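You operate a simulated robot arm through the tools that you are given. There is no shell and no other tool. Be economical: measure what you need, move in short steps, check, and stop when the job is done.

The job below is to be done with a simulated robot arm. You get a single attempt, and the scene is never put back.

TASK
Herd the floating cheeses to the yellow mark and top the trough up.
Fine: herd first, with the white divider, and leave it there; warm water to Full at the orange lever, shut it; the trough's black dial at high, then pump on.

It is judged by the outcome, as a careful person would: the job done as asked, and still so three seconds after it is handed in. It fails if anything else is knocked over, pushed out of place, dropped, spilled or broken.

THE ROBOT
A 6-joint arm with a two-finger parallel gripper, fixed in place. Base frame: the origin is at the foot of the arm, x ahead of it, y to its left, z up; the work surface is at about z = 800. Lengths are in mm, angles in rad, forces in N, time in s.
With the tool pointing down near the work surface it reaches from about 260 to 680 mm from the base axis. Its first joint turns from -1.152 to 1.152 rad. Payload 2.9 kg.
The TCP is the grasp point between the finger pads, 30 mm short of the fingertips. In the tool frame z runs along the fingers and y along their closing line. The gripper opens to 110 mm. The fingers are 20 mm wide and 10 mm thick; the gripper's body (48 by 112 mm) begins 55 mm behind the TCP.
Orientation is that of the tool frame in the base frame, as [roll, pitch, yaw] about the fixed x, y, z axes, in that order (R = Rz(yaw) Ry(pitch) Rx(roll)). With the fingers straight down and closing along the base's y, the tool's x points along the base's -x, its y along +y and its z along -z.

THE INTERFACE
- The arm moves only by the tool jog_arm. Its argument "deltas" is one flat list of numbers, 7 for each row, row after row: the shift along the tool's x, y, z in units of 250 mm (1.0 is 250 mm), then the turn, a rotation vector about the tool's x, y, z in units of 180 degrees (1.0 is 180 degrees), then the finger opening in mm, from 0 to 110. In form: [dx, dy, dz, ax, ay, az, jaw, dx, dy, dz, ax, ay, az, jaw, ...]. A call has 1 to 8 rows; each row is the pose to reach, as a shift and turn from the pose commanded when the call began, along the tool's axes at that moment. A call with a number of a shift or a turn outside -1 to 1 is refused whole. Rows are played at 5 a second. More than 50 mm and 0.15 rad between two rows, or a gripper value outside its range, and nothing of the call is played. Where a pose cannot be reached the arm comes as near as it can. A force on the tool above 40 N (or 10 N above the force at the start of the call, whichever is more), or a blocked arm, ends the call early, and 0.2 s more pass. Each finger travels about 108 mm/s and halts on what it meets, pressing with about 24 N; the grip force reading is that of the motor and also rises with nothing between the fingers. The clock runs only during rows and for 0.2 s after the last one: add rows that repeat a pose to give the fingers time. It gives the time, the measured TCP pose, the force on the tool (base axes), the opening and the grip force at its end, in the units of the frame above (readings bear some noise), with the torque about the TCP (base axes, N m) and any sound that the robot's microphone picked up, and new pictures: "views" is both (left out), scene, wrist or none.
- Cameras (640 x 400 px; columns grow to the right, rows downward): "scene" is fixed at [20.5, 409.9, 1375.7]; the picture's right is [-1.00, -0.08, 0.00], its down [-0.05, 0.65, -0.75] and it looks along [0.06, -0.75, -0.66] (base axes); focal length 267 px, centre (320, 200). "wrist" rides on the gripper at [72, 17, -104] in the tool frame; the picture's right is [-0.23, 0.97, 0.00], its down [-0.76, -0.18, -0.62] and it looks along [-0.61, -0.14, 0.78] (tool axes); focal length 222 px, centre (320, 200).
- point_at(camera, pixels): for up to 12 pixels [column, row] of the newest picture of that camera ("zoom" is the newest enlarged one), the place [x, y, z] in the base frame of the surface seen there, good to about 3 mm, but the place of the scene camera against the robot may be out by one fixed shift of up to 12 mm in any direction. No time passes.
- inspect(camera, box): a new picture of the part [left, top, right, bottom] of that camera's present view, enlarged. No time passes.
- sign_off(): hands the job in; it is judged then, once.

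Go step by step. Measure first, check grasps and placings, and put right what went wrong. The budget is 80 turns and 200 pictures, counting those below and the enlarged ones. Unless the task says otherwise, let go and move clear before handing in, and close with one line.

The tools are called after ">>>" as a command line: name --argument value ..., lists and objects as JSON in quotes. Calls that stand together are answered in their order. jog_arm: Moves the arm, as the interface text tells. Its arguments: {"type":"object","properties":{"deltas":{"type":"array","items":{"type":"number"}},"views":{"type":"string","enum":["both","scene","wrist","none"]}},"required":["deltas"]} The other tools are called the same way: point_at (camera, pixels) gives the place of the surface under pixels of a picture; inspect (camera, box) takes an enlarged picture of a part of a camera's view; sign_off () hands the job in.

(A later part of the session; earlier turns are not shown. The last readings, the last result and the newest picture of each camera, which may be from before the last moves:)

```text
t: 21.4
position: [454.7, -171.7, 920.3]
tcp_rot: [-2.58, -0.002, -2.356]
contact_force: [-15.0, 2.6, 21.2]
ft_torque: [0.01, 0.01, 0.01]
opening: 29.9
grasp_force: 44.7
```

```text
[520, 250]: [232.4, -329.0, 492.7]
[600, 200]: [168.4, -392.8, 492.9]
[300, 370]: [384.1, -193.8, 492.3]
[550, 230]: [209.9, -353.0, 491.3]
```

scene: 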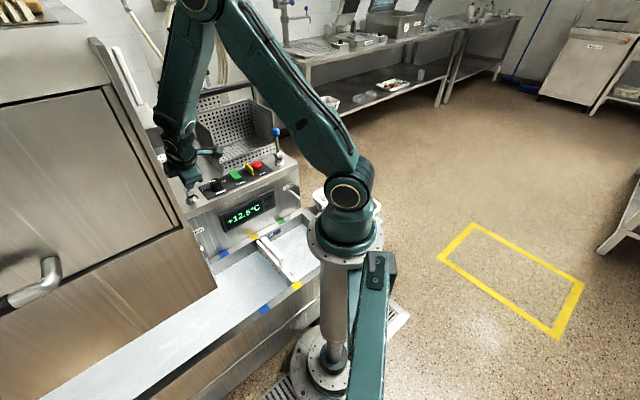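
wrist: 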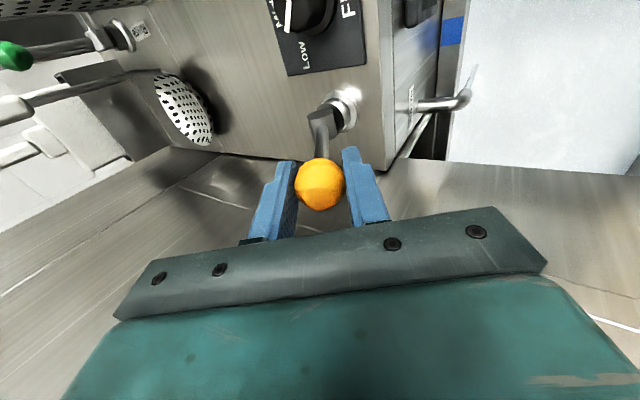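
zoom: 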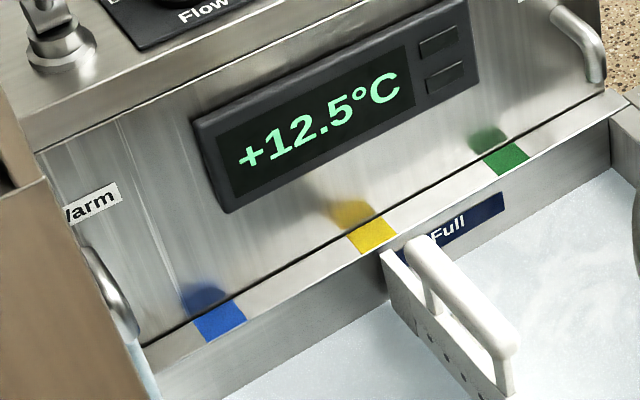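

Level rises ~1–2 mm in 1.8 s (now ≈492); label spans z≈511–540. Looking at the label closely and the lever/stream.

>>> inspect --camera "scene" --box '[256, 225, 288, 245]'

>>> inspect --camera "scene" --box '[150, 150, 214, 210]'

>>> inspect --camera "wrist" --box '[380, 40, 540, 160]'

```text
16.00 times, centred on (272, 235) of scene
```

zoom: 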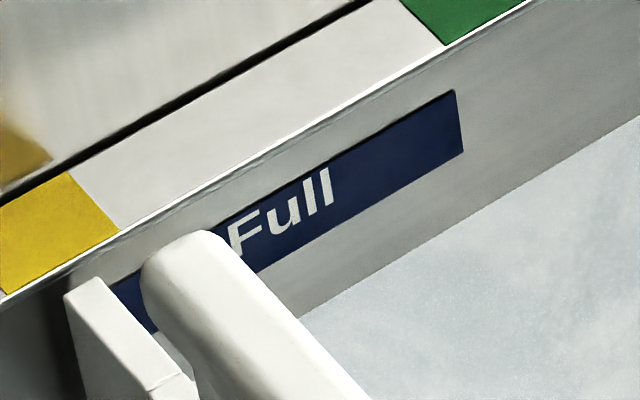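

```text
6.67 times, centred on (182, 180) of scene
```

zoom: 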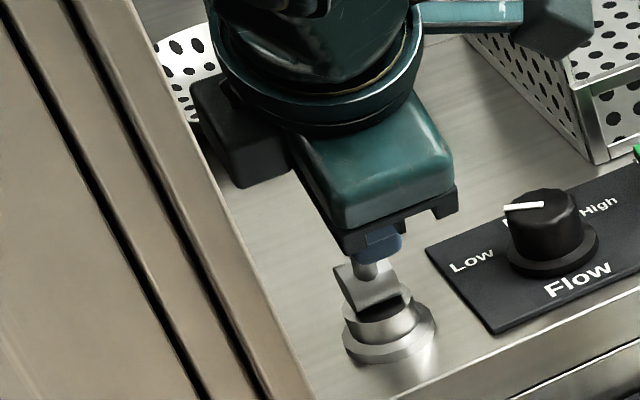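

```text
3.33 times, centred on (460, 100) of wrist
```

zoom: 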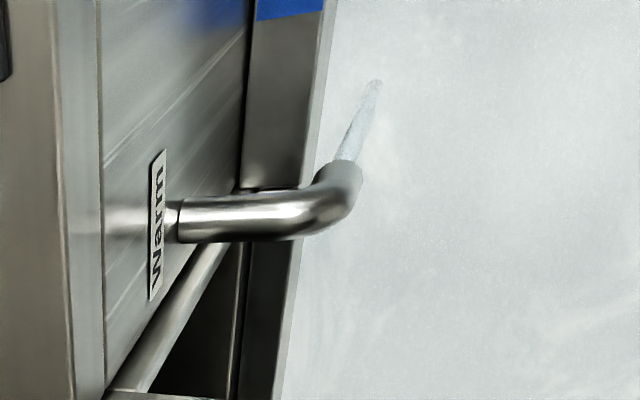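

The 24 N is directed along the lever (arc radius mismatch), not an end stop. Ease out 2 mm and open a further 0.2 rad, then hold.

>>> jog_arm --deltas '[0, 0, -0.008, 0, 0, 0, 20, 0, 0.02, -0.008, 0.016, 0, 0, 20, 0, 0.04, -0.006, 0.0318, 0, 0, 20, 0, 0.06, -0.004, 0.0477, 0, 0, 20, 0, 0.0795, 0, 0.0637, 0, 0, 20]' --views "wrist"

>>> inspect --camera "wrist" --box '[380, 40, 540, 160]'

```text
t: 22.6
position: [442.9, -160.8, 911.2]
tcp_rot: [-2.382, 0.0, -2.355]
contact_force: [8.7, -11.9, -16.3]
ft_torque: [-0.39, 0.44, -0.5]
opening: 30.1
grasp_force: 45.2
```

wrist: 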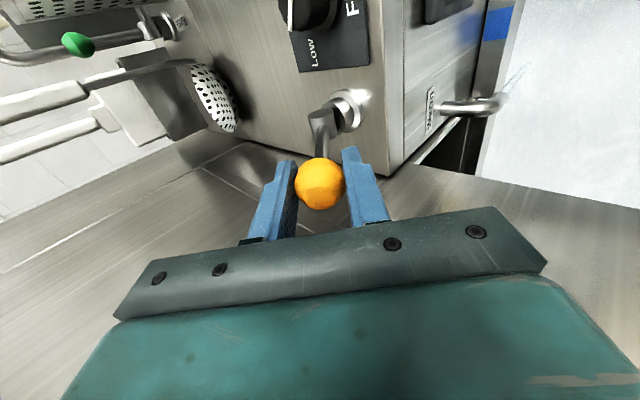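

```text
3.33 times, centred on (460, 100) of wrist
```

zoom: 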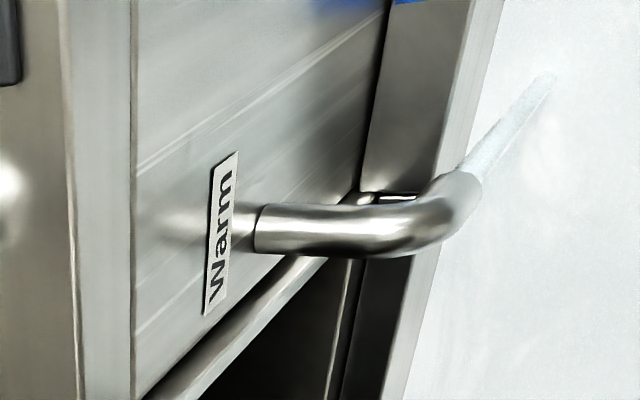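

Lever open well, stream fuller; force is again just along the lever. Ease in 1 mm and hold, measuring the level.

>>> jog_arm --deltas '[0, 0, 0.005, 0, 0, 0, 20, 0, 0, 0.005, 0, 0, 0, 20, 0, 0, 0.005, 0, 0, 0, 20, 0, 0, 0.005, 0, 0, 0, 20, 0, 0, 0.005, 0, 0, 0, 20, 0, 0, 0.005, 0, 0, 0, 20, 0, 0, 0.005, 0, 0, 0, 20, 0, 0, 0.005, 0, 0, 0, 20]' --views "none"

>>> jog_arm --deltas '[0, 0, 0, 0, 0, 0, 20, 0, 0, 0, 0, 0, 0, 20, 0, 0, 0, 0, 0, 0, 20, 0, 0, 0, 0, 0, 0, 20, 0, 0, 0, 0, 0, 0, 20, 0, 0, 0, 0, 0, 0, 20, 0, 0, 0, 0, 0, 0, 20, 0, 0, 0, 0, 0, 0, 20]' --views "scene"

>>> inspect --camera "scene" --box '[220, 205, 316, 265]'

>>> point_at --camera "scene" --pixels '[[284, 240], [300, 230], [240, 264], [290, 236], [200, 300], [220, 295]]'

```text
t: 24.4
position: [443.7, -161.3, 909.9]
tcp_rot: [-2.378, 0.001, -2.354]
contact_force: [-18.5, 7.0, 20.0]
ft_torque: [-0.06, -0.02, 0.01]
opening: 30.0
grasp_force: 44.9
```

```text
t: 26.2
position: [444.3, -160.1, 909.9]
tcp_rot: [-2.377, 0.001, -2.355]
contact_force: [-15.9, 7.9, 18.4]
ft_torque: [0.04, -0.08, 0.03]
opening: 29.6
grasp_force: 44.9
```

scene: 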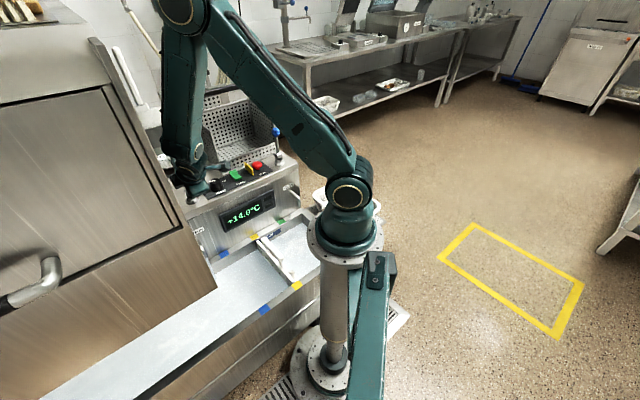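

```text
6.67 times, centred on (268, 235) of scene
```

zoom: 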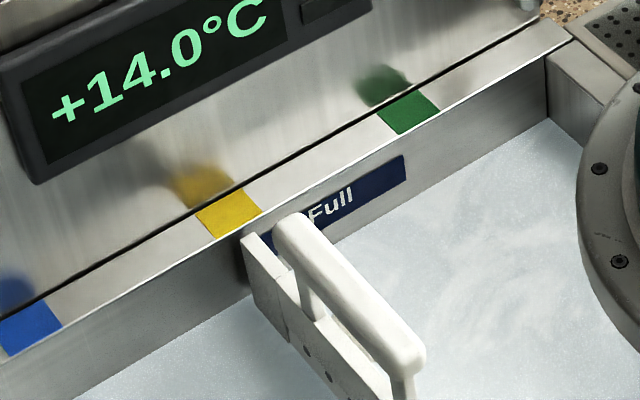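

```text
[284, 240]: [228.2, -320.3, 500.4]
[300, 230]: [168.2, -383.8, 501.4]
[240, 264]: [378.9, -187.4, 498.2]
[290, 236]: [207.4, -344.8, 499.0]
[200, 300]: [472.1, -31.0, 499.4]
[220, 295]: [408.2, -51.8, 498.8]
```

Level ≈499.5, rising ~1.7 mm/s (14.0°C). Aim for the middle of the Full plate (~523). Hold ~5.4 s more and re-measure.

>>> jog_arm --deltas '[0, 0, 0, 0, 0, 0, 20, 0, 0, 0, 0, 0, 0, 20, 0, 0, 0, 0, 0, 0, 20, 0, 0, 0, 0, 0, 0, 20, 0, 0, 0, 0, 0, 0, 20, 0, 0, 0, 0, 0, 0, 20, 0, 0, 0, 0, 0, 0, 20, 0, 0, 0, 0, 0, 0, 20]' --views "none"

>>> jog_arm --deltas '[0, 0, 0, 0, 0, 0, 20, 0, 0, 0, 0, 0, 0, 20, 0, 0, 0, 0, 0, 0, 20, 0, 0, 0, 0, 0, 0, 20, 0, 0, 0, 0, 0, 0, 20, 0, 0, 0, 0, 0, 0, 20, 0, 0, 0, 0, 0, 0, 20, 0, 0, 0, 0, 0, 0, 20]' --views "none"

>>> jog_arm --deltas '[0, 0, 0, 0, 0, 0, 20, 0, 0, 0, 0, 0, 0, 20, 0, 0, 0, 0, 0, 0, 20, 0, 0, 0, 0, 0, 0, 20, 0, 0, 0, 0, 0, 0, 20, 0, 0, 0, 0, 0, 0, 20, 0, 0, 0, 0, 0, 0, 20, 0, 0, 0, 0, 0, 0, 20]' --views "scene"

>>> inspect --camera "scene" --box '[220, 205, 316, 265]'

>>> point_at --camera "scene" --pixels '[[284, 240], [300, 230], [240, 264], [290, 236], [200, 300], [220, 295]]'

>>> point_at --camera "zoom" --pixels '[[380, 170], [384, 188], [400, 162], [403, 176], [365, 200], [365, 180], [250, 205]]'

```text
t: 28.0
position: [443.4, -159.8, 909.4]
tcp_rot: [-2.38, 0.001, -2.356]
contact_force: [-12.0, 7.1, 13.9]
ft_torque: [0.03, 0.0, 0.01]
opening: 29.8
grasp_force: 44.8
```

```text
t: 29.8
position: [444.1, -161.4, 909.8]
tcp_rot: [-2.382, 0.001, -2.355]
contact_force: [-9.7, 5.4, 11.3]
ft_torque: [0.04, -0.01, 0.03]
opening: 29.5
grasp_force: 45.0
```

```text
t: 31.6
position: [443.5, -161.4, 909.3]
tcp_rot: [-2.382, -0.001, -2.357]
contact_force: [-6.9, 4.5, 10.0]
ft_torque: [-0.04, 0.0, 0.03]
opening: 30.0
grasp_force: 45.7
```

scene: 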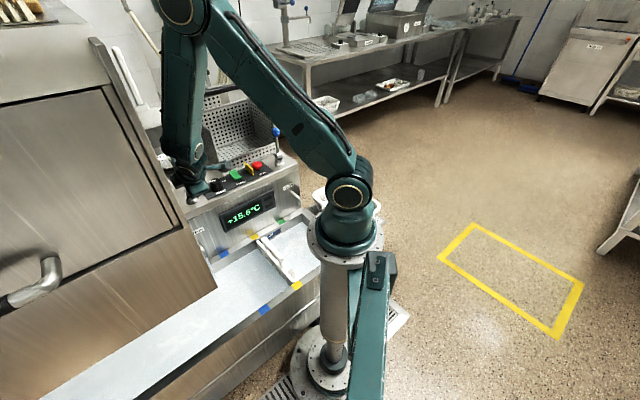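

```text
6.67 times, centred on (268, 235) of scene
```

zoom: 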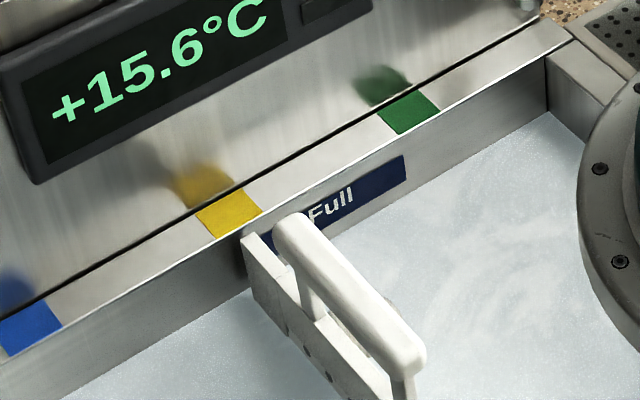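

```text
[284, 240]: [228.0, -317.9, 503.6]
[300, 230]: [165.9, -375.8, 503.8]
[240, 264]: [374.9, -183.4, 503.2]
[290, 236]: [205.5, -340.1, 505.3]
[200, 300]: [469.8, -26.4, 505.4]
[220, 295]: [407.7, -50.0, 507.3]
```

```text
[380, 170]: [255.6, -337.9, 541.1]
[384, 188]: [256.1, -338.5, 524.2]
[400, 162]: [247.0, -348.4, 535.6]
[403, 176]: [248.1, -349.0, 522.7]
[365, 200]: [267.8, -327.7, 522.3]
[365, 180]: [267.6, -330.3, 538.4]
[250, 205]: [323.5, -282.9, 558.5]
```

Level ≈505 (≈1.0 mm/s); label spans ≈517–541. Holding ~10.8 s more.

>>> jog_arm --deltas '[0, 0, 0, 0, 0, 0, 20, 0, 0, 0, 0, 0, 0, 20, 0, 0, 0, 0, 0, 0, 20, 0, 0, 0, 0, 0, 0, 20, 0, 0, 0, 0, 0, 0, 20, 0, 0, 0, 0, 0, 0, 20, 0, 0, 0, 0, 0, 0, 20, 0, 0, 0, 0, 0, 0, 20]' --views "none"

>>> jog_arm --deltas '[0, 0, 0, 0, 0, 0, 20, 0, 0, 0, 0, 0, 0, 20, 0, 0, 0, 0, 0, 0, 20, 0, 0, 0, 0, 0, 0, 20, 0, 0, 0, 0, 0, 0, 20, 0, 0, 0, 0, 0, 0, 20, 0, 0, 0, 0, 0, 0, 20, 0, 0, 0, 0, 0, 0, 20]' --views "none"

>>> jog_arm --deltas '[0, 0, 0, 0, 0, 0, 20, 0, 0, 0, 0, 0, 0, 20, 0, 0, 0, 0, 0, 0, 20, 0, 0, 0, 0, 0, 0, 20, 0, 0, 0, 0, 0, 0, 20, 0, 0, 0, 0, 0, 0, 20, 0, 0, 0, 0, 0, 0, 20, 0, 0, 0, 0, 0, 0, 20]' --views "none"

>>> jog_arm --deltas '[0, 0, 0, 0, 0, 0, 20, 0, 0, 0, 0, 0, 0, 20, 0, 0, 0, 0, 0, 0, 20, 0, 0, 0, 0, 0, 0, 20, 0, 0, 0, 0, 0, 0, 20, 0, 0, 0, 0, 0, 0, 20, 0, 0, 0, 0, 0, 0, 20, 0, 0, 0, 0, 0, 0, 20]' --views "none"

>>> jog_arm --deltas '[0, 0, 0, 0, 0, 0, 20, 0, 0, 0, 0, 0, 0, 20, 0, 0, 0, 0, 0, 0, 20, 0, 0, 0, 0, 0, 0, 20, 0, 0, 0, 0, 0, 0, 20, 0, 0, 0, 0, 0, 0, 20, 0, 0, 0, 0, 0, 0, 20, 0, 0, 0, 0, 0, 0, 20]' --views "none"

>>> jog_arm --deltas '[0, 0, 0, 0, 0, 0, 20, 0, 0, 0, 0, 0, 0, 20, 0, 0, 0, 0, 0, 0, 20, 0, 0, 0, 0, 0, 0, 20, 0, 0, 0, 0, 0, 0, 20, 0, 0, 0, 0, 0, 0, 20, 0, 0, 0, 0, 0, 0, 20, 0, 0, 0, 0, 0, 0, 20]' --views "scene"

>>> inspect --camera "scene" --box '[220, 205, 316, 265]'

>>> point_at --camera "scene" --pixels '[[284, 240], [300, 230], [240, 264], [290, 236], [200, 300], [220, 295]]'

```text
t: 33.4
position: [443.9, -161.5, 909.1]
tcp_rot: [-2.381, 0.0, -2.356]
contact_force: [-6.4, 3.3, 7.1]
ft_torque: [-0.02, 0.0, -0.01]
opening: 30.1
grasp_force: 44.9
```

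```text
t: 35.2
position: [445.0, -160.6, 909.9]
tcp_rot: [-2.381, -0.002, -2.357]
contact_force: [-4.7, 2.0, 6.2]
ft_torque: [-0.01, 0.01, -0.02]
opening: 29.8
grasp_force: 44.6
```

```text
t: 37.0
position: [443.8, -161.1, 908.8]
tcp_rot: [-2.381, -0.002, -2.356]
contact_force: [-4.2, 1.7, 4.8]
ft_torque: [0.01, -0.06, 0.0]
opening: 30.0
grasp_force: 45.0
```

```text
t: 38.8
position: [445.1, -160.8, 909.5]
tcp_rot: [-2.381, -0.001, -2.355]
contact_force: [-3.1, 1.0, 3.4]
ft_torque: [-0.02, -0.01, -0.03]
opening: 30.2
grasp_force: 44.7
```

```text
t: 40.6
position: [443.3, -162.3, 910.4]
tcp_rot: [-2.381, -0.001, -2.355]
contact_force: [-2.0, 0.5, 2.7]
ft_torque: [-0.05, -0.02, -0.03]
opening: 30.0
grasp_force: 45.1
```

```text
t: 42.4
position: [444.6, -161.4, 909.4]
tcp_rot: [-2.381, -0.002, -2.356]
contact_force: [-1.9, 0.9, 2.1]
ft_torque: [-0.04, 0.03, -0.01]
opening: 29.9
grasp_force: 45.4
```

scene: 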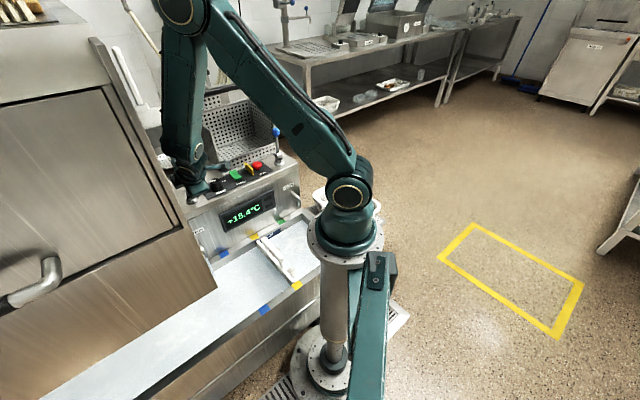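

```text
6.67 times, centred on (268, 235) of scene
```

zoom: 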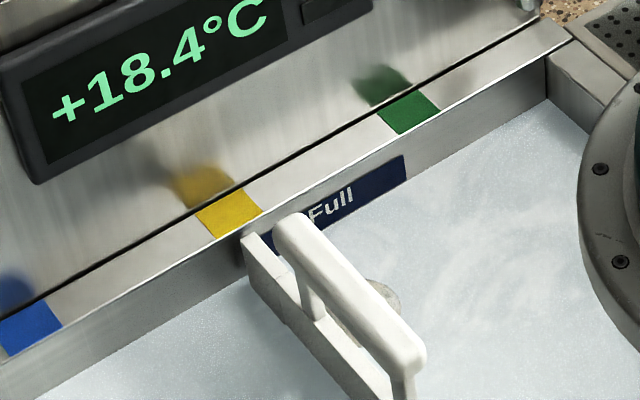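

```text
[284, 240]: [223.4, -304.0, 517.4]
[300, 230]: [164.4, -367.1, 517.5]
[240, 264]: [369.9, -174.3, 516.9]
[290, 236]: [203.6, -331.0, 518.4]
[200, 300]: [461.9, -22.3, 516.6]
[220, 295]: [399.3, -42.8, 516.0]
```

Water just touches the plate's lower edge (≈517). Hold ~5.4 s more to bring it well into the plate, then shut.

>>> jog_arm --deltas '[0, 0, 0, 0, 0, 0, 20, 0, 0, 0, 0, 0, 0, 20, 0, 0, 0, 0, 0, 0, 20, 0, 0, 0, 0, 0, 0, 20, 0, 0, 0, 0, 0, 0, 20, 0, 0, 0, 0, 0, 0, 20, 0, 0, 0, 0, 0, 0, 20, 0, 0, 0, 0, 0, 0, 20]' --views "none"

>>> jog_arm --deltas '[0, 0, 0, 0, 0, 0, 20, 0, 0, 0, 0, 0, 0, 20, 0, 0, 0, 0, 0, 0, 20, 0, 0, 0, 0, 0, 0, 20, 0, 0, 0, 0, 0, 0, 20, 0, 0, 0, 0, 0, 0, 20, 0, 0, 0, 0, 0, 0, 20, 0, 0, 0, 0, 0, 0, 20]' --views "none"

>>> jog_arm --deltas '[0, 0, 0, 0, 0, 0, 20, 0, 0, 0, 0, 0, 0, 20, 0, 0, 0, 0, 0, 0, 20, 0, 0, 0, 0, 0, 0, 20, 0, 0, 0, 0, 0, 0, 20, 0, 0, 0, 0, 0, 0, 20]' --views "scene"

>>> inspect --camera "scene" --box '[220, 205, 316, 265]'

>>> point_at --camera "scene" --pixels '[[284, 240], [300, 230], [240, 264], [290, 236], [200, 300], [220, 295]]'

```text
t: 44.2
position: [444.8, -161.4, 910.2]
tcp_rot: [-2.38, -0.001, -2.356]
contact_force: [-1.6, 1.4, 1.9]
ft_torque: [-0.03, 0.0, 0.0]
opening: 30.0
grasp_force: 45.2
```

```text
t: 46.0
position: [444.6, -161.9, 909.2]
tcp_rot: [-2.38, 0.001, -2.356]
contact_force: [-1.4, 0.2, 2.4]
ft_torque: [0.05, -0.03, 0.01]
opening: 29.8
grasp_force: 45.0
```

```text
t: 47.4
position: [445.2, -161.3, 910.0]
tcp_rot: [-2.381, -0.004, -2.357]
contact_force: [-1.1, -0.4, 1.7]
ft_torque: [-0.04, 0.0, 0.03]
opening: 30.0
grasp_force: 45.4
```

scene: 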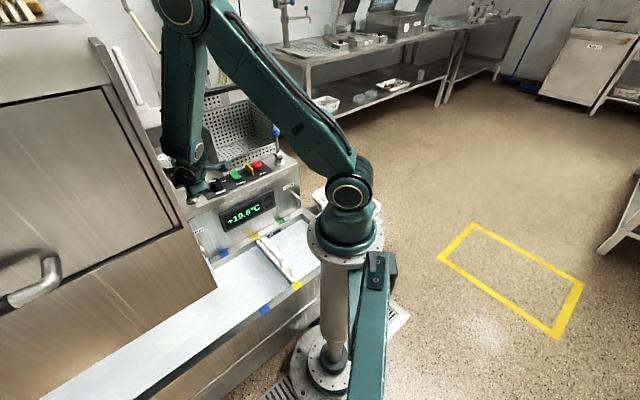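

```text
6.67 times, centred on (268, 235) of scene
```

zoom: 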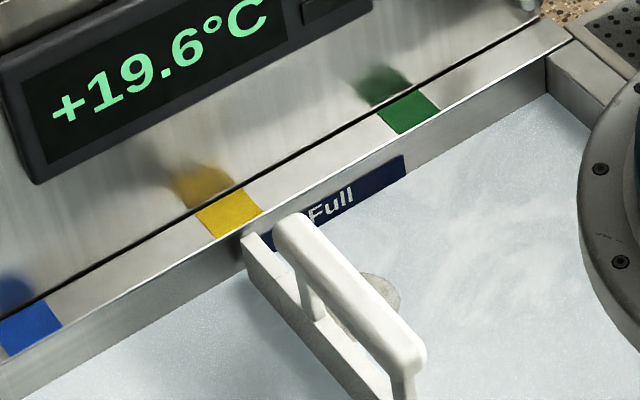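

```text
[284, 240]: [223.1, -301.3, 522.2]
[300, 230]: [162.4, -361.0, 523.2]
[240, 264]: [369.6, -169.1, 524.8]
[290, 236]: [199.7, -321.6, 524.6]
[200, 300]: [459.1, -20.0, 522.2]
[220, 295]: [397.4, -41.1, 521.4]
```

Level ≈523, inside the plate. Shut the lever along the reverse arc, with a slight over-push.

>>> jog_arm --deltas '[0, -0.0547, 0.0038, -0.0446, 0, 0, 20, 0, -0.1083, 0.0153, -0.0891, 0, 0, 20, 0, -0.1598, 0.034, -0.1337, 0, 0, 20, 0, -0.2082, 0.0598, -0.1783, 0, 0, 20, 0, -0.2465, 0.0871, -0.2165, 0, 0, 20, 0, -0.2703, 0.108, -0.2422, 0, 0, 20, 0, -0.2757, 0.113, -0.2422, 0, 0, 20]'

>>> inspect --camera "wrist" --box '[300, 50, 460, 150]'

>>> point_at --camera "scene" --pixels '[[284, 240], [300, 230], [240, 264], [290, 236], [200, 300], [220, 295]]'

```text
t: 49.0
position: [490.8, -209.6, 936.4]
tcp_rot: [3.134, -0.004, -2.355]
contact_force: [-13.7, 4.6, -10.5]
ft_torque: [0.24, -0.06, -0.21]
opening: 29.8
grasp_force: 45.0
```

scene: 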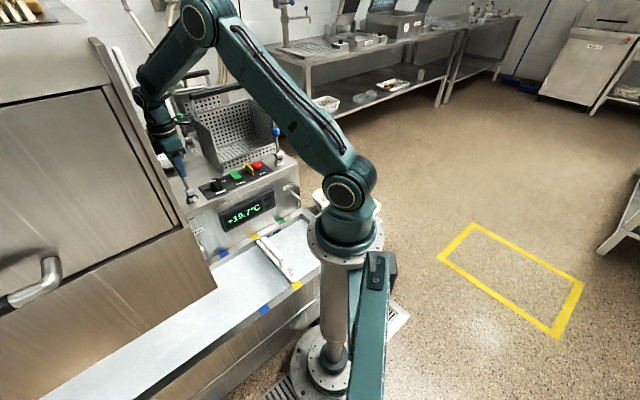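
wrist: 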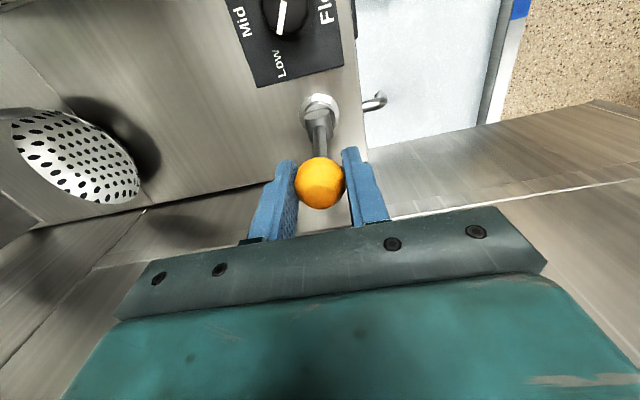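

```text
4.00 times, centred on (380, 100) of wrist
```

zoom: 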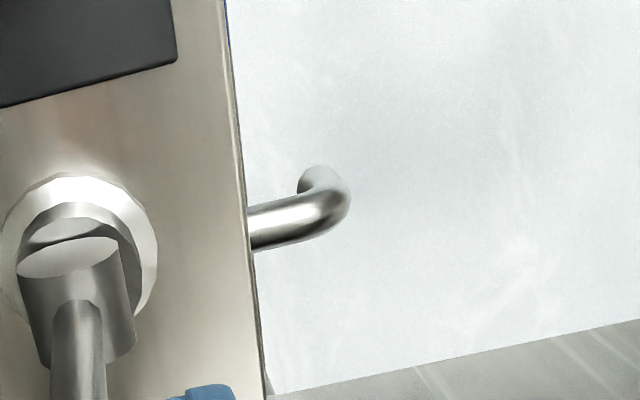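

```text
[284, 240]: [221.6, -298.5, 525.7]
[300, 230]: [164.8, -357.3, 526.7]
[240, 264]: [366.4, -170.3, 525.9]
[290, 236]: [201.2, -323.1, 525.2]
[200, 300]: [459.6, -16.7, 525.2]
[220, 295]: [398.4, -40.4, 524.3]
```

No stream any more, lever is against its stop, and the level is ≈525 in the plate. Release and lift off, then move over the dial.

>>> jog_arm --deltas '[0, 0, 0, 0, 0, 0, 45, 0, 0, 0, 0, 0, 0, 52, 0, 0, 0, 0, 0, 0, 52, 0, 0, -0.12, 0, 0, 0, 52, 0, 0, -0.3, 0, 0, 0, 52, 0.1, 0, -0.36, 0, 0, 0, 52, 0.25, -0.008, -0.36, 0, 0, 0, 60, 0.33, -0.008, -0.36, 0, 0, 0, 60]'

>>> inspect --camera "scene" --box '[150, 140, 278, 210]'

>>> point_at --camera "zoom" --pixels '[[290, 210], [330, 170], [400, 130], [450, 200]]'

```text
t: 50.8
position: [434.4, -269.9, 1028.0]
tcp_rot: [3.141, -0.001, -2.353]
contact_force: [-1.0, 0.6, 0.7]
ft_torque: [0.0, -0.01, 0.02]
opening: 60.1
grasp_force: 0.0
```

scene: 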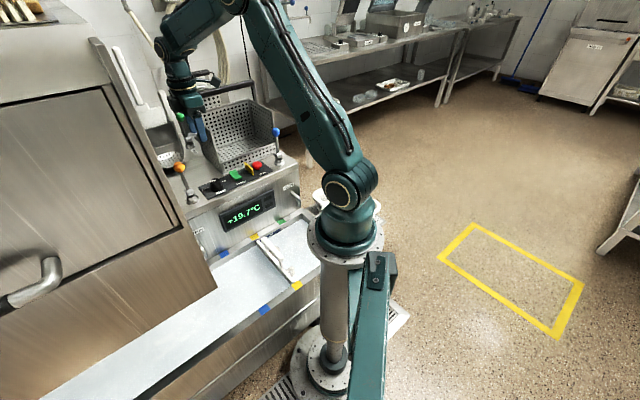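
wrist: 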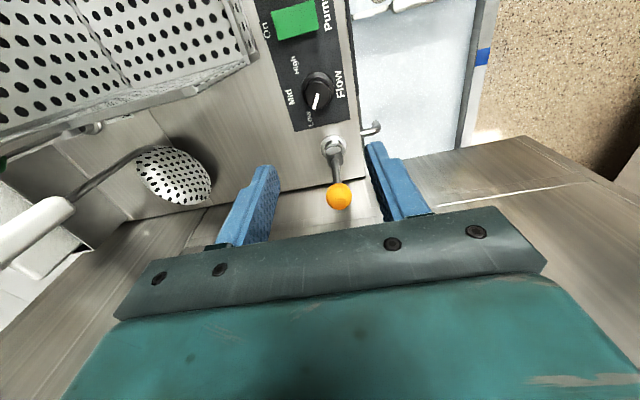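

```text
5.00 times, centred on (214, 175) of scene
```

zoom: 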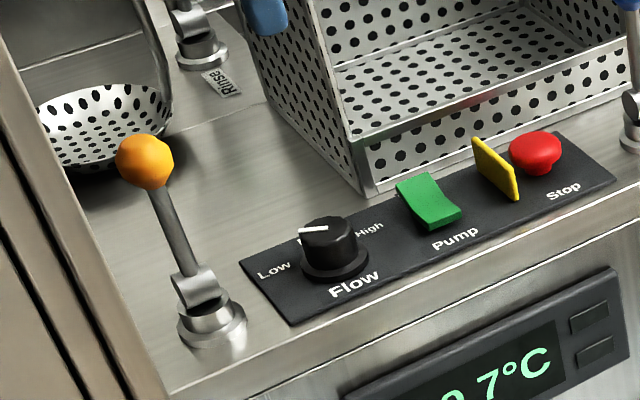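

```text
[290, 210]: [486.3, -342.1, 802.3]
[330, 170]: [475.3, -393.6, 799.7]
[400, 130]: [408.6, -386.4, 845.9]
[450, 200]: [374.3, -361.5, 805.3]
```

Level stable. Measuring dial, pointer, labels and basket corner from the wrist picture (dial at ~317,88).

>>> inspect --camera "wrist" --box '[250, 0, 370, 140]'

>>> point_at --camera "wrist" --pixels '[[315, 107], [319, 95], [318, 88], [303, 90], [333, 92], [290, 97], [295, 64], [308, 118], [245, 62], [120, 105], [180, 93], [295, 18]]'

```text
2.86 times, centred on (310, 70) of wrist
```

zoom: 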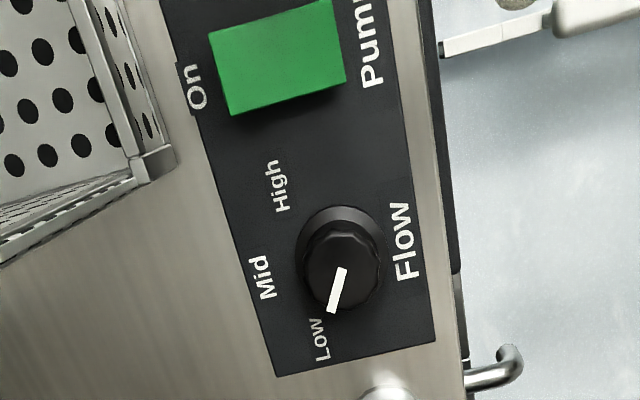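

```text
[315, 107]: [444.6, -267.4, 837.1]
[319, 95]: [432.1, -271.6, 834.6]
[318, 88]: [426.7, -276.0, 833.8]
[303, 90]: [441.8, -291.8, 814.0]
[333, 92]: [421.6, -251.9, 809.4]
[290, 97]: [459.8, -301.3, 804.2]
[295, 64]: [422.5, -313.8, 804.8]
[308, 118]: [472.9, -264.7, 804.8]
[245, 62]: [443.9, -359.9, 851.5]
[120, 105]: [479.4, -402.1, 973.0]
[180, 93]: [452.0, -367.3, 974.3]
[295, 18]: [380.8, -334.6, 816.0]
```

Dial centre ≈ (433,-272,836); the pointer is at Low (~15–20°), High at about −104°, i.e. ~118° clockwise from above. Lower to straddle the dial.

>>> jog_arm --deltas '[0.011, -0.003, 0.18, 0, 0, 0, 60, 0.011, -0.003, 0.36, 0, 0, 0, 60, 0.011, -0.003, 0.54, 0, 0, 0, 60, 0.011, -0.003, 0.66, 0, 0, 0, 60, 0.011, -0.003, 0.715, 0, 0, 0, 60]'

>>> inspect --camera "scene" --box '[150, 120, 278, 210]'

```text
t: 52.0
position: [433.7, -273.2, 848.1]
tcp_rot: [-3.141, -0.001, -2.357]
contact_force: [-0.6, -0.8, 0.5]
ft_torque: [0.04, -0.01, -0.02]
opening: 60.2
grasp_force: 0.0
```

scene: 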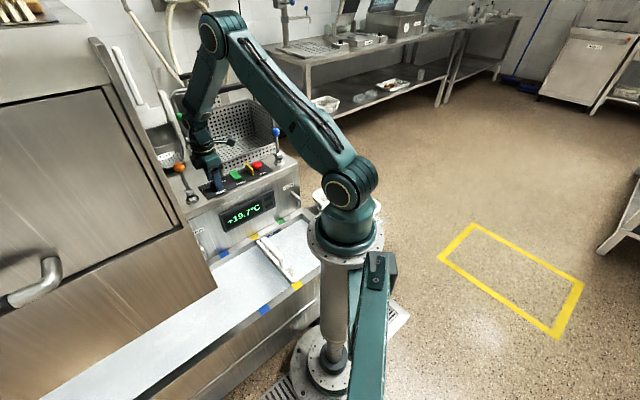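
wrist: 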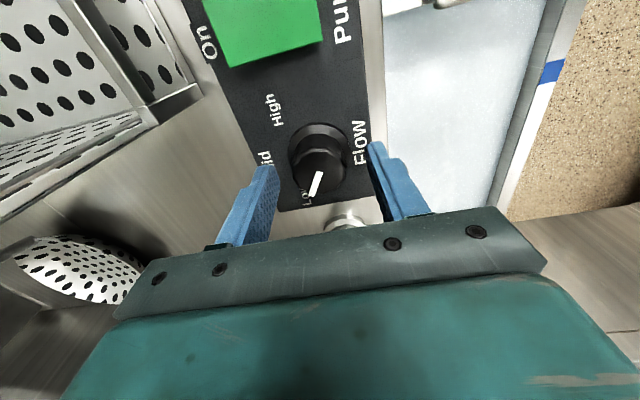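

```text
4.44 times, centred on (214, 165) of scene
```

zoom: 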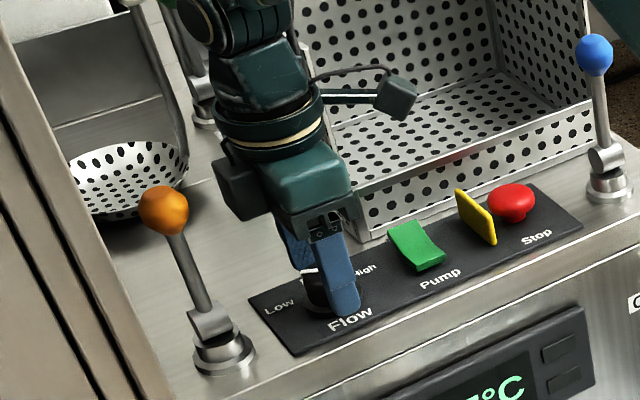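

Fingers straddle the dial. The gripper has a box on the lever side, so I'll turn in two ~60° strokes (moving away from the lever). Closing then turning the first 60°.

>>> jog_arm --deltas '[0, 0, 0, 0, 0, 0, 40, 0, 0, 0, 0, 0, 0, 25, 0, 0, 0, 0, 0, 0, 25]' --views "none"

>>> jog_arm --deltas '[0, 0, 0, 0, 0, 0.0417, 25, 0, 0, 0, 0, 0, 0.0833, 25, 0, 0, 0, 0, 0, 0.125, 25, 0, 0, 0, 0, 0, 0.1667, 25, 0, 0, 0, 0, 0, 0.2083, 25, 0, 0, 0, 0, 0, 0.25, 25, 0, 0, 0, 0, 0, 0.2917, 25, 0, 0, 0, 0, 0, 0.3333, 25]'

>>> inspect --camera "scene" --box '[150, 120, 278, 210]'

```text
t: 52.8
position: [435.5, -272.7, 847.7]
tcp_rot: [3.141, 0.0, -2.358]
contact_force: [4.2, -3.5, -5.3]
ft_torque: [-0.11, -0.18, -0.07]
opening: 32.9
grasp_force: 44.7
```

```text
t: 54.6
position: [435.0, -275.0, 847.2]
tcp_rot: [-3.139, 0.002, 2.875]
contact_force: [6.7, -26.9, -25.7]
ft_torque: [-0.69, -0.18, 0.07]
opening: 32.8
grasp_force: 44.8
```

scene: 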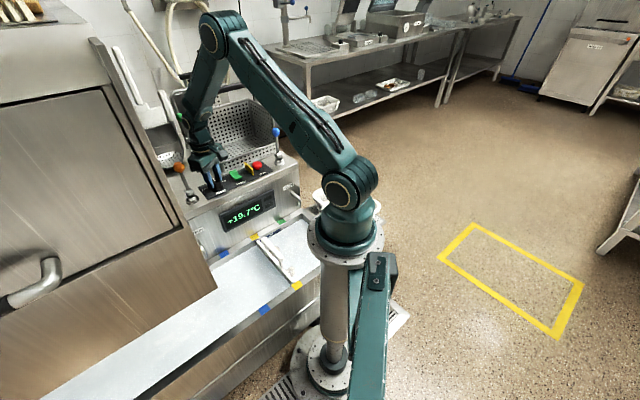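
wrist: 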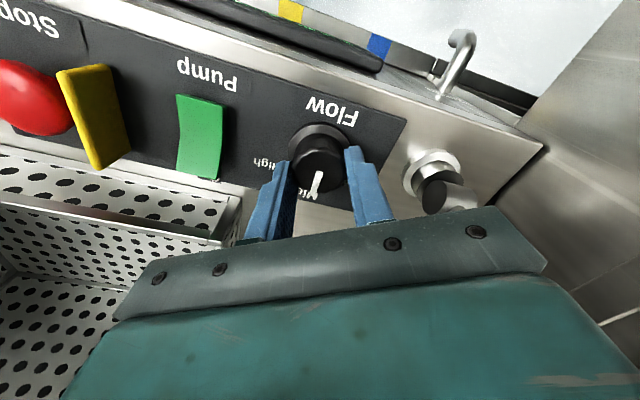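

```text
4.44 times, centred on (214, 165) of scene
```

zoom: 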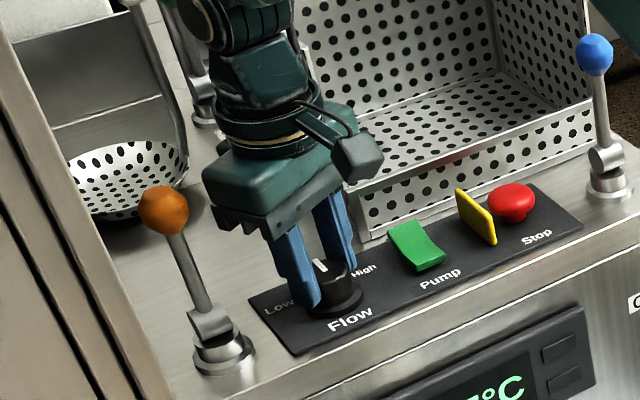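

The dial turned to Mid cleanly. Open, rotate back, recentre slightly, and re-grip for the second stroke.

>>> jog_arm --deltas '[0, 0, 0, 0, 0, 0, 45, 0, 0, 0, 0, 0, 0, 60, 0, 0, 0, 0, 0, -0.0455, 60, 0, 0, 0, 0, 0, -0.091, 60, 0, 0, 0, 0, 0, -0.1365, 60, 0, 0, 0, 0, 0, -0.182, 60, 0, 0, 0, 0, 0, -0.2275, 60, 0, 0, 0, 0, 0, -0.273, 60]' --views "wrist"

```text
t: 56.4
position: [434.7, -272.5, 846.0]
tcp_rot: [-3.141, 0.0, -2.542]
contact_force: [0.8, -0.1, -0.7]
ft_torque: [-0.04, 0.0, -0.01]
opening: 59.9
grasp_force: 0.0
```

wrist: 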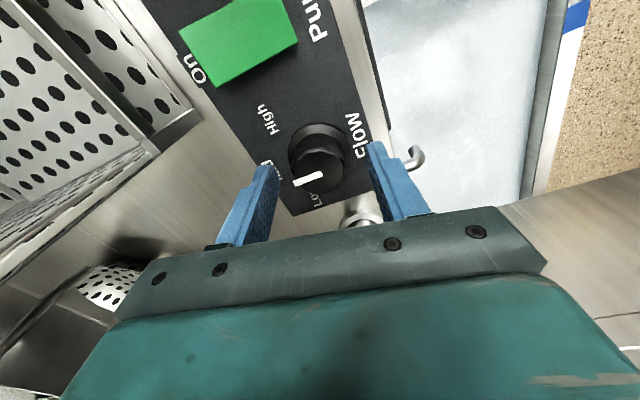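

Dial pointer is now near Mid. Measuring pointer angle and label for the remaining turn.

>>> inspect --camera "wrist" --box '[230, 80, 390, 220]'

>>> point_at --camera "wrist" --pixels '[[296, 183], [319, 177], [317, 170], [262, 120], [313, 200], [308, 165], [330, 165], [318, 185]]'

```text
2.86 times, centred on (310, 150) of wrist
```

zoom: 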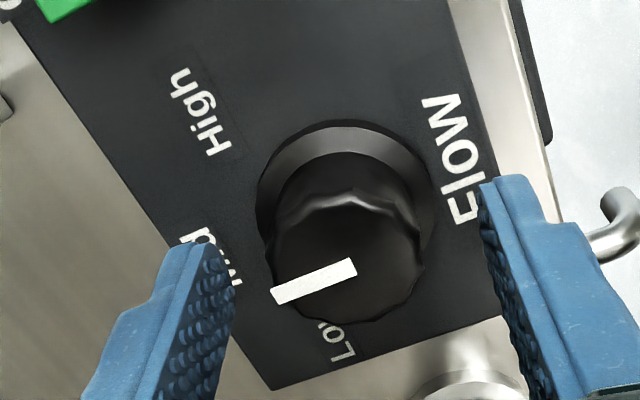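

```text
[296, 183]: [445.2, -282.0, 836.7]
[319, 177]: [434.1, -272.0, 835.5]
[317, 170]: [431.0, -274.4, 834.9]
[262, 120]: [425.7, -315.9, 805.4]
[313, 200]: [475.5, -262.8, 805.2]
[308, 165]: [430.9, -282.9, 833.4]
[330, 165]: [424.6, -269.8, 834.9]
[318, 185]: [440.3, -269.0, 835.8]
```

Pointer is at ≈−42°, High at ≈−102°. Grip and turn another 60°.

>>> jog_arm --deltas '[0, 0, 0, 0, 0, 0, 40, 0, 0, 0, 0, 0, 0, 25, 0, 0, 0, 0, 0, 0, 25]' --views "none"

>>> jog_arm --deltas '[0, 0, 0, 0, 0, 0.0417, 25, 0, 0, 0, 0, 0, 0.0833, 25, 0, 0, 0, 0, 0, 0.125, 25, 0, 0, 0, 0, 0, 0.1667, 25, 0, 0, 0, 0, 0, 0.2083, 25, 0, 0, 0, 0, 0, 0.25, 25, 0, 0, 0, 0, 0, 0.2917, 25, 0, 0, 0, 0, 0, 0.3333, 25]'

>>> inspect --camera "wrist" --box '[230, 80, 390, 220]'

>>> inspect --camera "scene" --box '[170, 150, 250, 210]'

```text
t: 57.2
position: [433.7, -272.6, 847.2]
tcp_rot: [-3.139, -0.001, -2.544]
contact_force: [0.6, -2.6, -2.5]
ft_torque: [-0.1, -0.05, 0.01]
opening: 33.1
grasp_force: 44.3
```

```text
t: 59.0
position: [433.8, -274.6, 846.4]
tcp_rot: [-3.138, 0.003, 2.685]
contact_force: [5.5, -29.6, -15.7]
ft_torque: [-0.41, 0.15, 0.22]
opening: 33.1
grasp_force: 45.6
```

scene: 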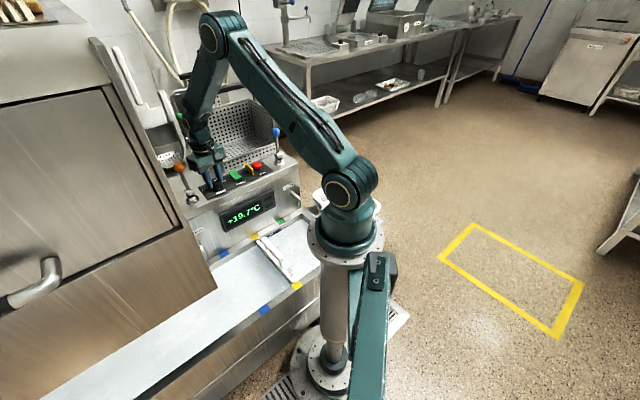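
wrist: 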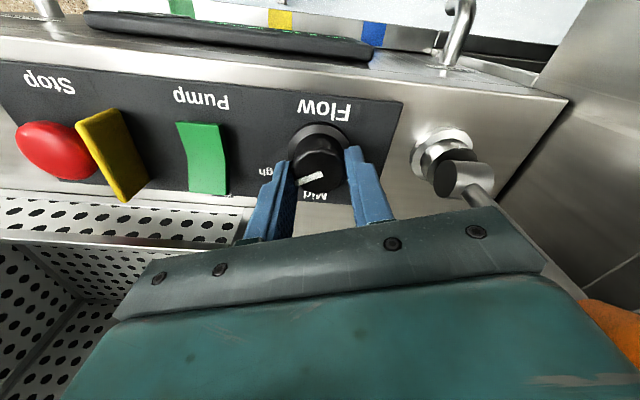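

```text
2.86 times, centred on (310, 150) of wrist
```

zoom: 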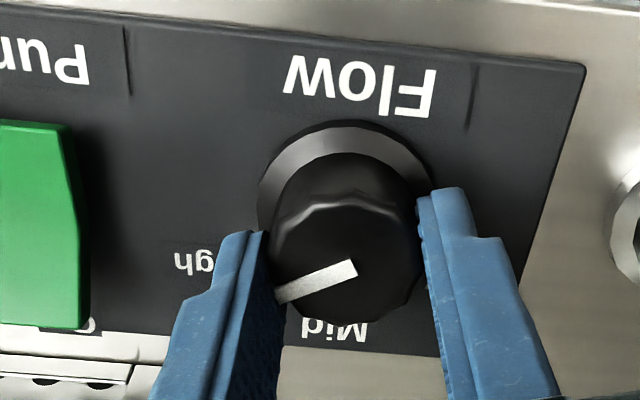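

```text
6.67 times, centred on (210, 180) of scene
```

zoom: 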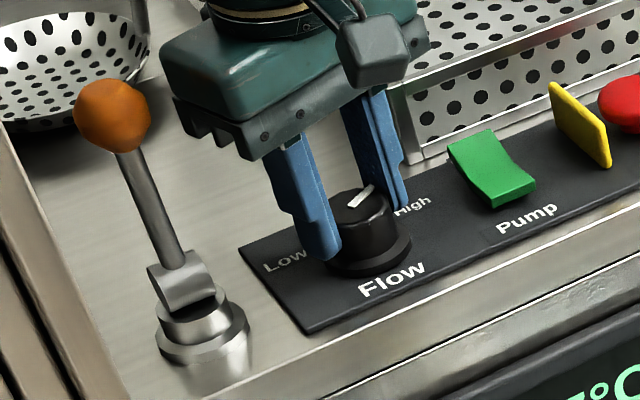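

The dial appears turned to High. Opening and backing off to verify the pointer.

>>> jog_arm --deltas '[0, 0, 0, 0, 0, 0, 45, 0, 0, 0, 0, 0, 0, 60, 0, 0, -0.04, 0, 0, -0.0455, 60, 0, 0, -0.1, 0, 0, -0.091, 60, 0, 0, -0.2, 0, 0, -0.1365, 60, 0, 0, -0.3, 0, 0, -0.182, 60, 0, 0, -0.4, 0, 0, -0.2275, 60, 0, 0, -0.45, 0, 0, -0.273, 60]'

>>> inspect --camera "wrist" --box '[230, 50, 390, 150]'

>>> inspect --camera "scene" --box '[160, 150, 288, 210]'

```text
t: 60.8
position: [435.1, -272.4, 959.1]
tcp_rot: [-3.14, 0.001, -2.73]
contact_force: [0.1, -0.6, 0.5]
ft_torque: [-0.01, 0.01, 0.0]
opening: 60.2
grasp_force: 0.0
```

scene: 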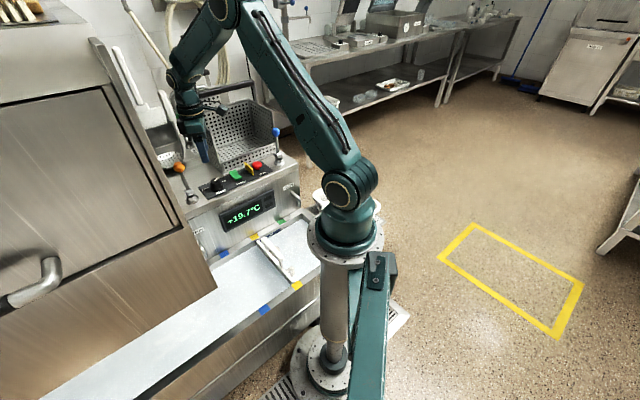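
wrist: 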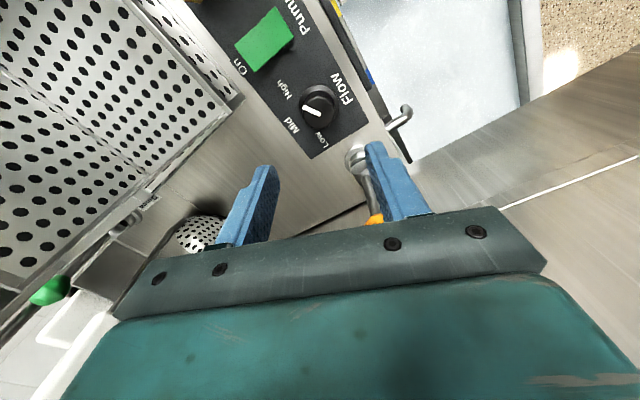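

```text
4.00 times, centred on (310, 100) of wrist
```

zoom: 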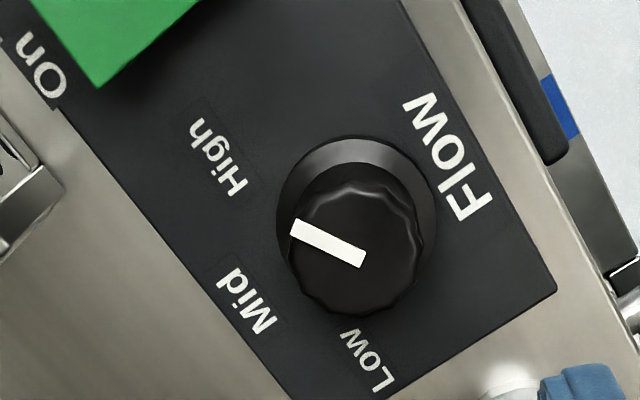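

```text
5.00 times, centred on (224, 180) of scene
```

zoom: 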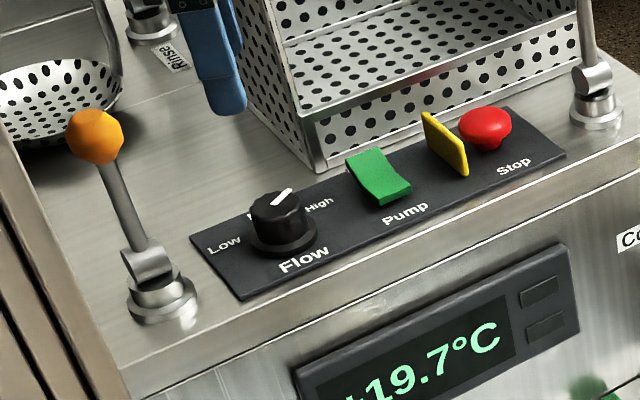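

The pointer direction matches the High label (both ≈205° in the zoom). Now measure the green pump rocker.

>>> inspect --camera "scene" --box '[222, 160, 262, 190]'

>>> point_at --camera "zoom" --pixels '[[165, 180], [200, 170], [180, 220], [210, 240], [230, 270], [270, 250], [255, 285], [290, 265], [160, 220]]'

>>> point_at --camera "wrist" --pixels '[[264, 38], [242, 48], [250, 60], [258, 65], [280, 12], [288, 32], [253, 42], [275, 30], [237, 68], [225, 95], [200, 60], [312, 112]]'

```text
13.33 times, centred on (242, 175) of scene
```

zoom: 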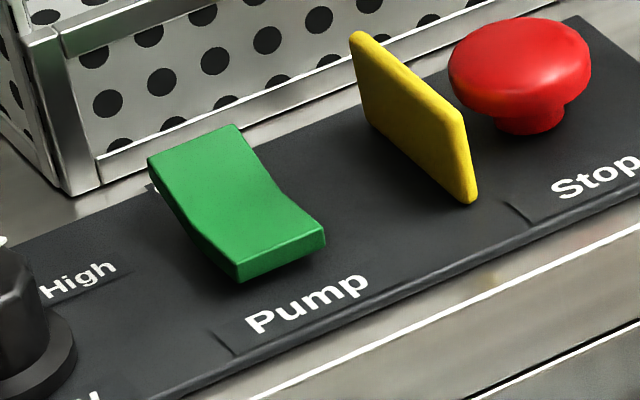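

```text
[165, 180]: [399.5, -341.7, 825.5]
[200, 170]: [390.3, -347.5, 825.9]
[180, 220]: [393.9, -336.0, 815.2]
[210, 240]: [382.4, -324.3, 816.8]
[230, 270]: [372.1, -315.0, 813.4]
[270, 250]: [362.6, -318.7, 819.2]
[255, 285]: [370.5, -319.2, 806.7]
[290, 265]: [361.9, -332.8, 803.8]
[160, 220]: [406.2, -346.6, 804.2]
```

```text
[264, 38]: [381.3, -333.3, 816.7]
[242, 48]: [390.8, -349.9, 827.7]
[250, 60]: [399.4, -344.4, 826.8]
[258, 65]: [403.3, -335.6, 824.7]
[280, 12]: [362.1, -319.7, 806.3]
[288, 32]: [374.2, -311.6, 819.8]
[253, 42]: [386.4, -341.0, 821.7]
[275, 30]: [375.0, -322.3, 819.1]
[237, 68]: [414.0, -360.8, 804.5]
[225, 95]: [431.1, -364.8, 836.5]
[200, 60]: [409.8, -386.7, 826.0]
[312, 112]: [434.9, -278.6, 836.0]
```

Rocker's On (back) end is raised at z≈826, around (393,-343). Move over it with fingers closed and go down to ~25 mm above.

>>> jog_arm --deltas '[0.068, -0.047, 0, 0, 0, 0, 40, 0.135, -0.094, 0, 0, 0, 0, 20, 0.2, -0.14, 0, 0, 0, 0, 0, 0.27, -0.188, 0, 0, 0, 0, 0, 0.27, -0.188, 0.12, 0, 0, 0, 0, 0.27, -0.188, 0.24, 0, 0, 0, 0, 0.27, -0.188, 0.32, 0, 0, 0, 0]'

>>> inspect --camera "scene" --box '[180, 120, 280, 195]'

```text
t: 62.4
position: [391.2, -340.5, 878.5]
tcp_rot: [3.141, 0.0, -2.734]
contact_force: [0.0, -0.9, 0.2]
ft_torque: [0.0, 0.01, -0.01]
opening: 0.0
grasp_force: 24.4
```

scene: 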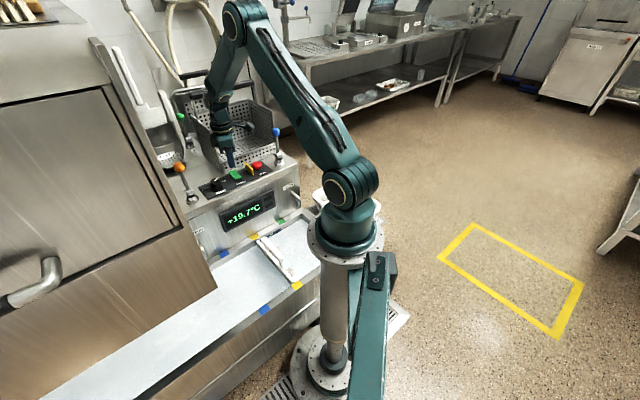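
wrist: 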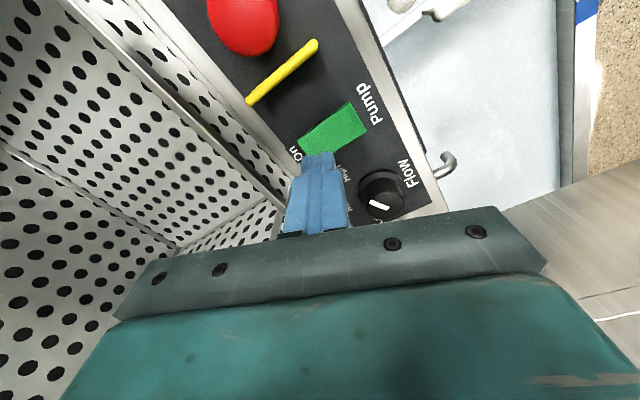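

```text
5.33 times, centred on (230, 158) of scene
```

zoom: 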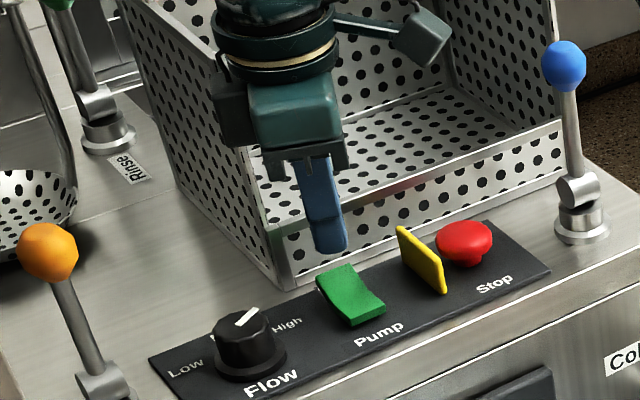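

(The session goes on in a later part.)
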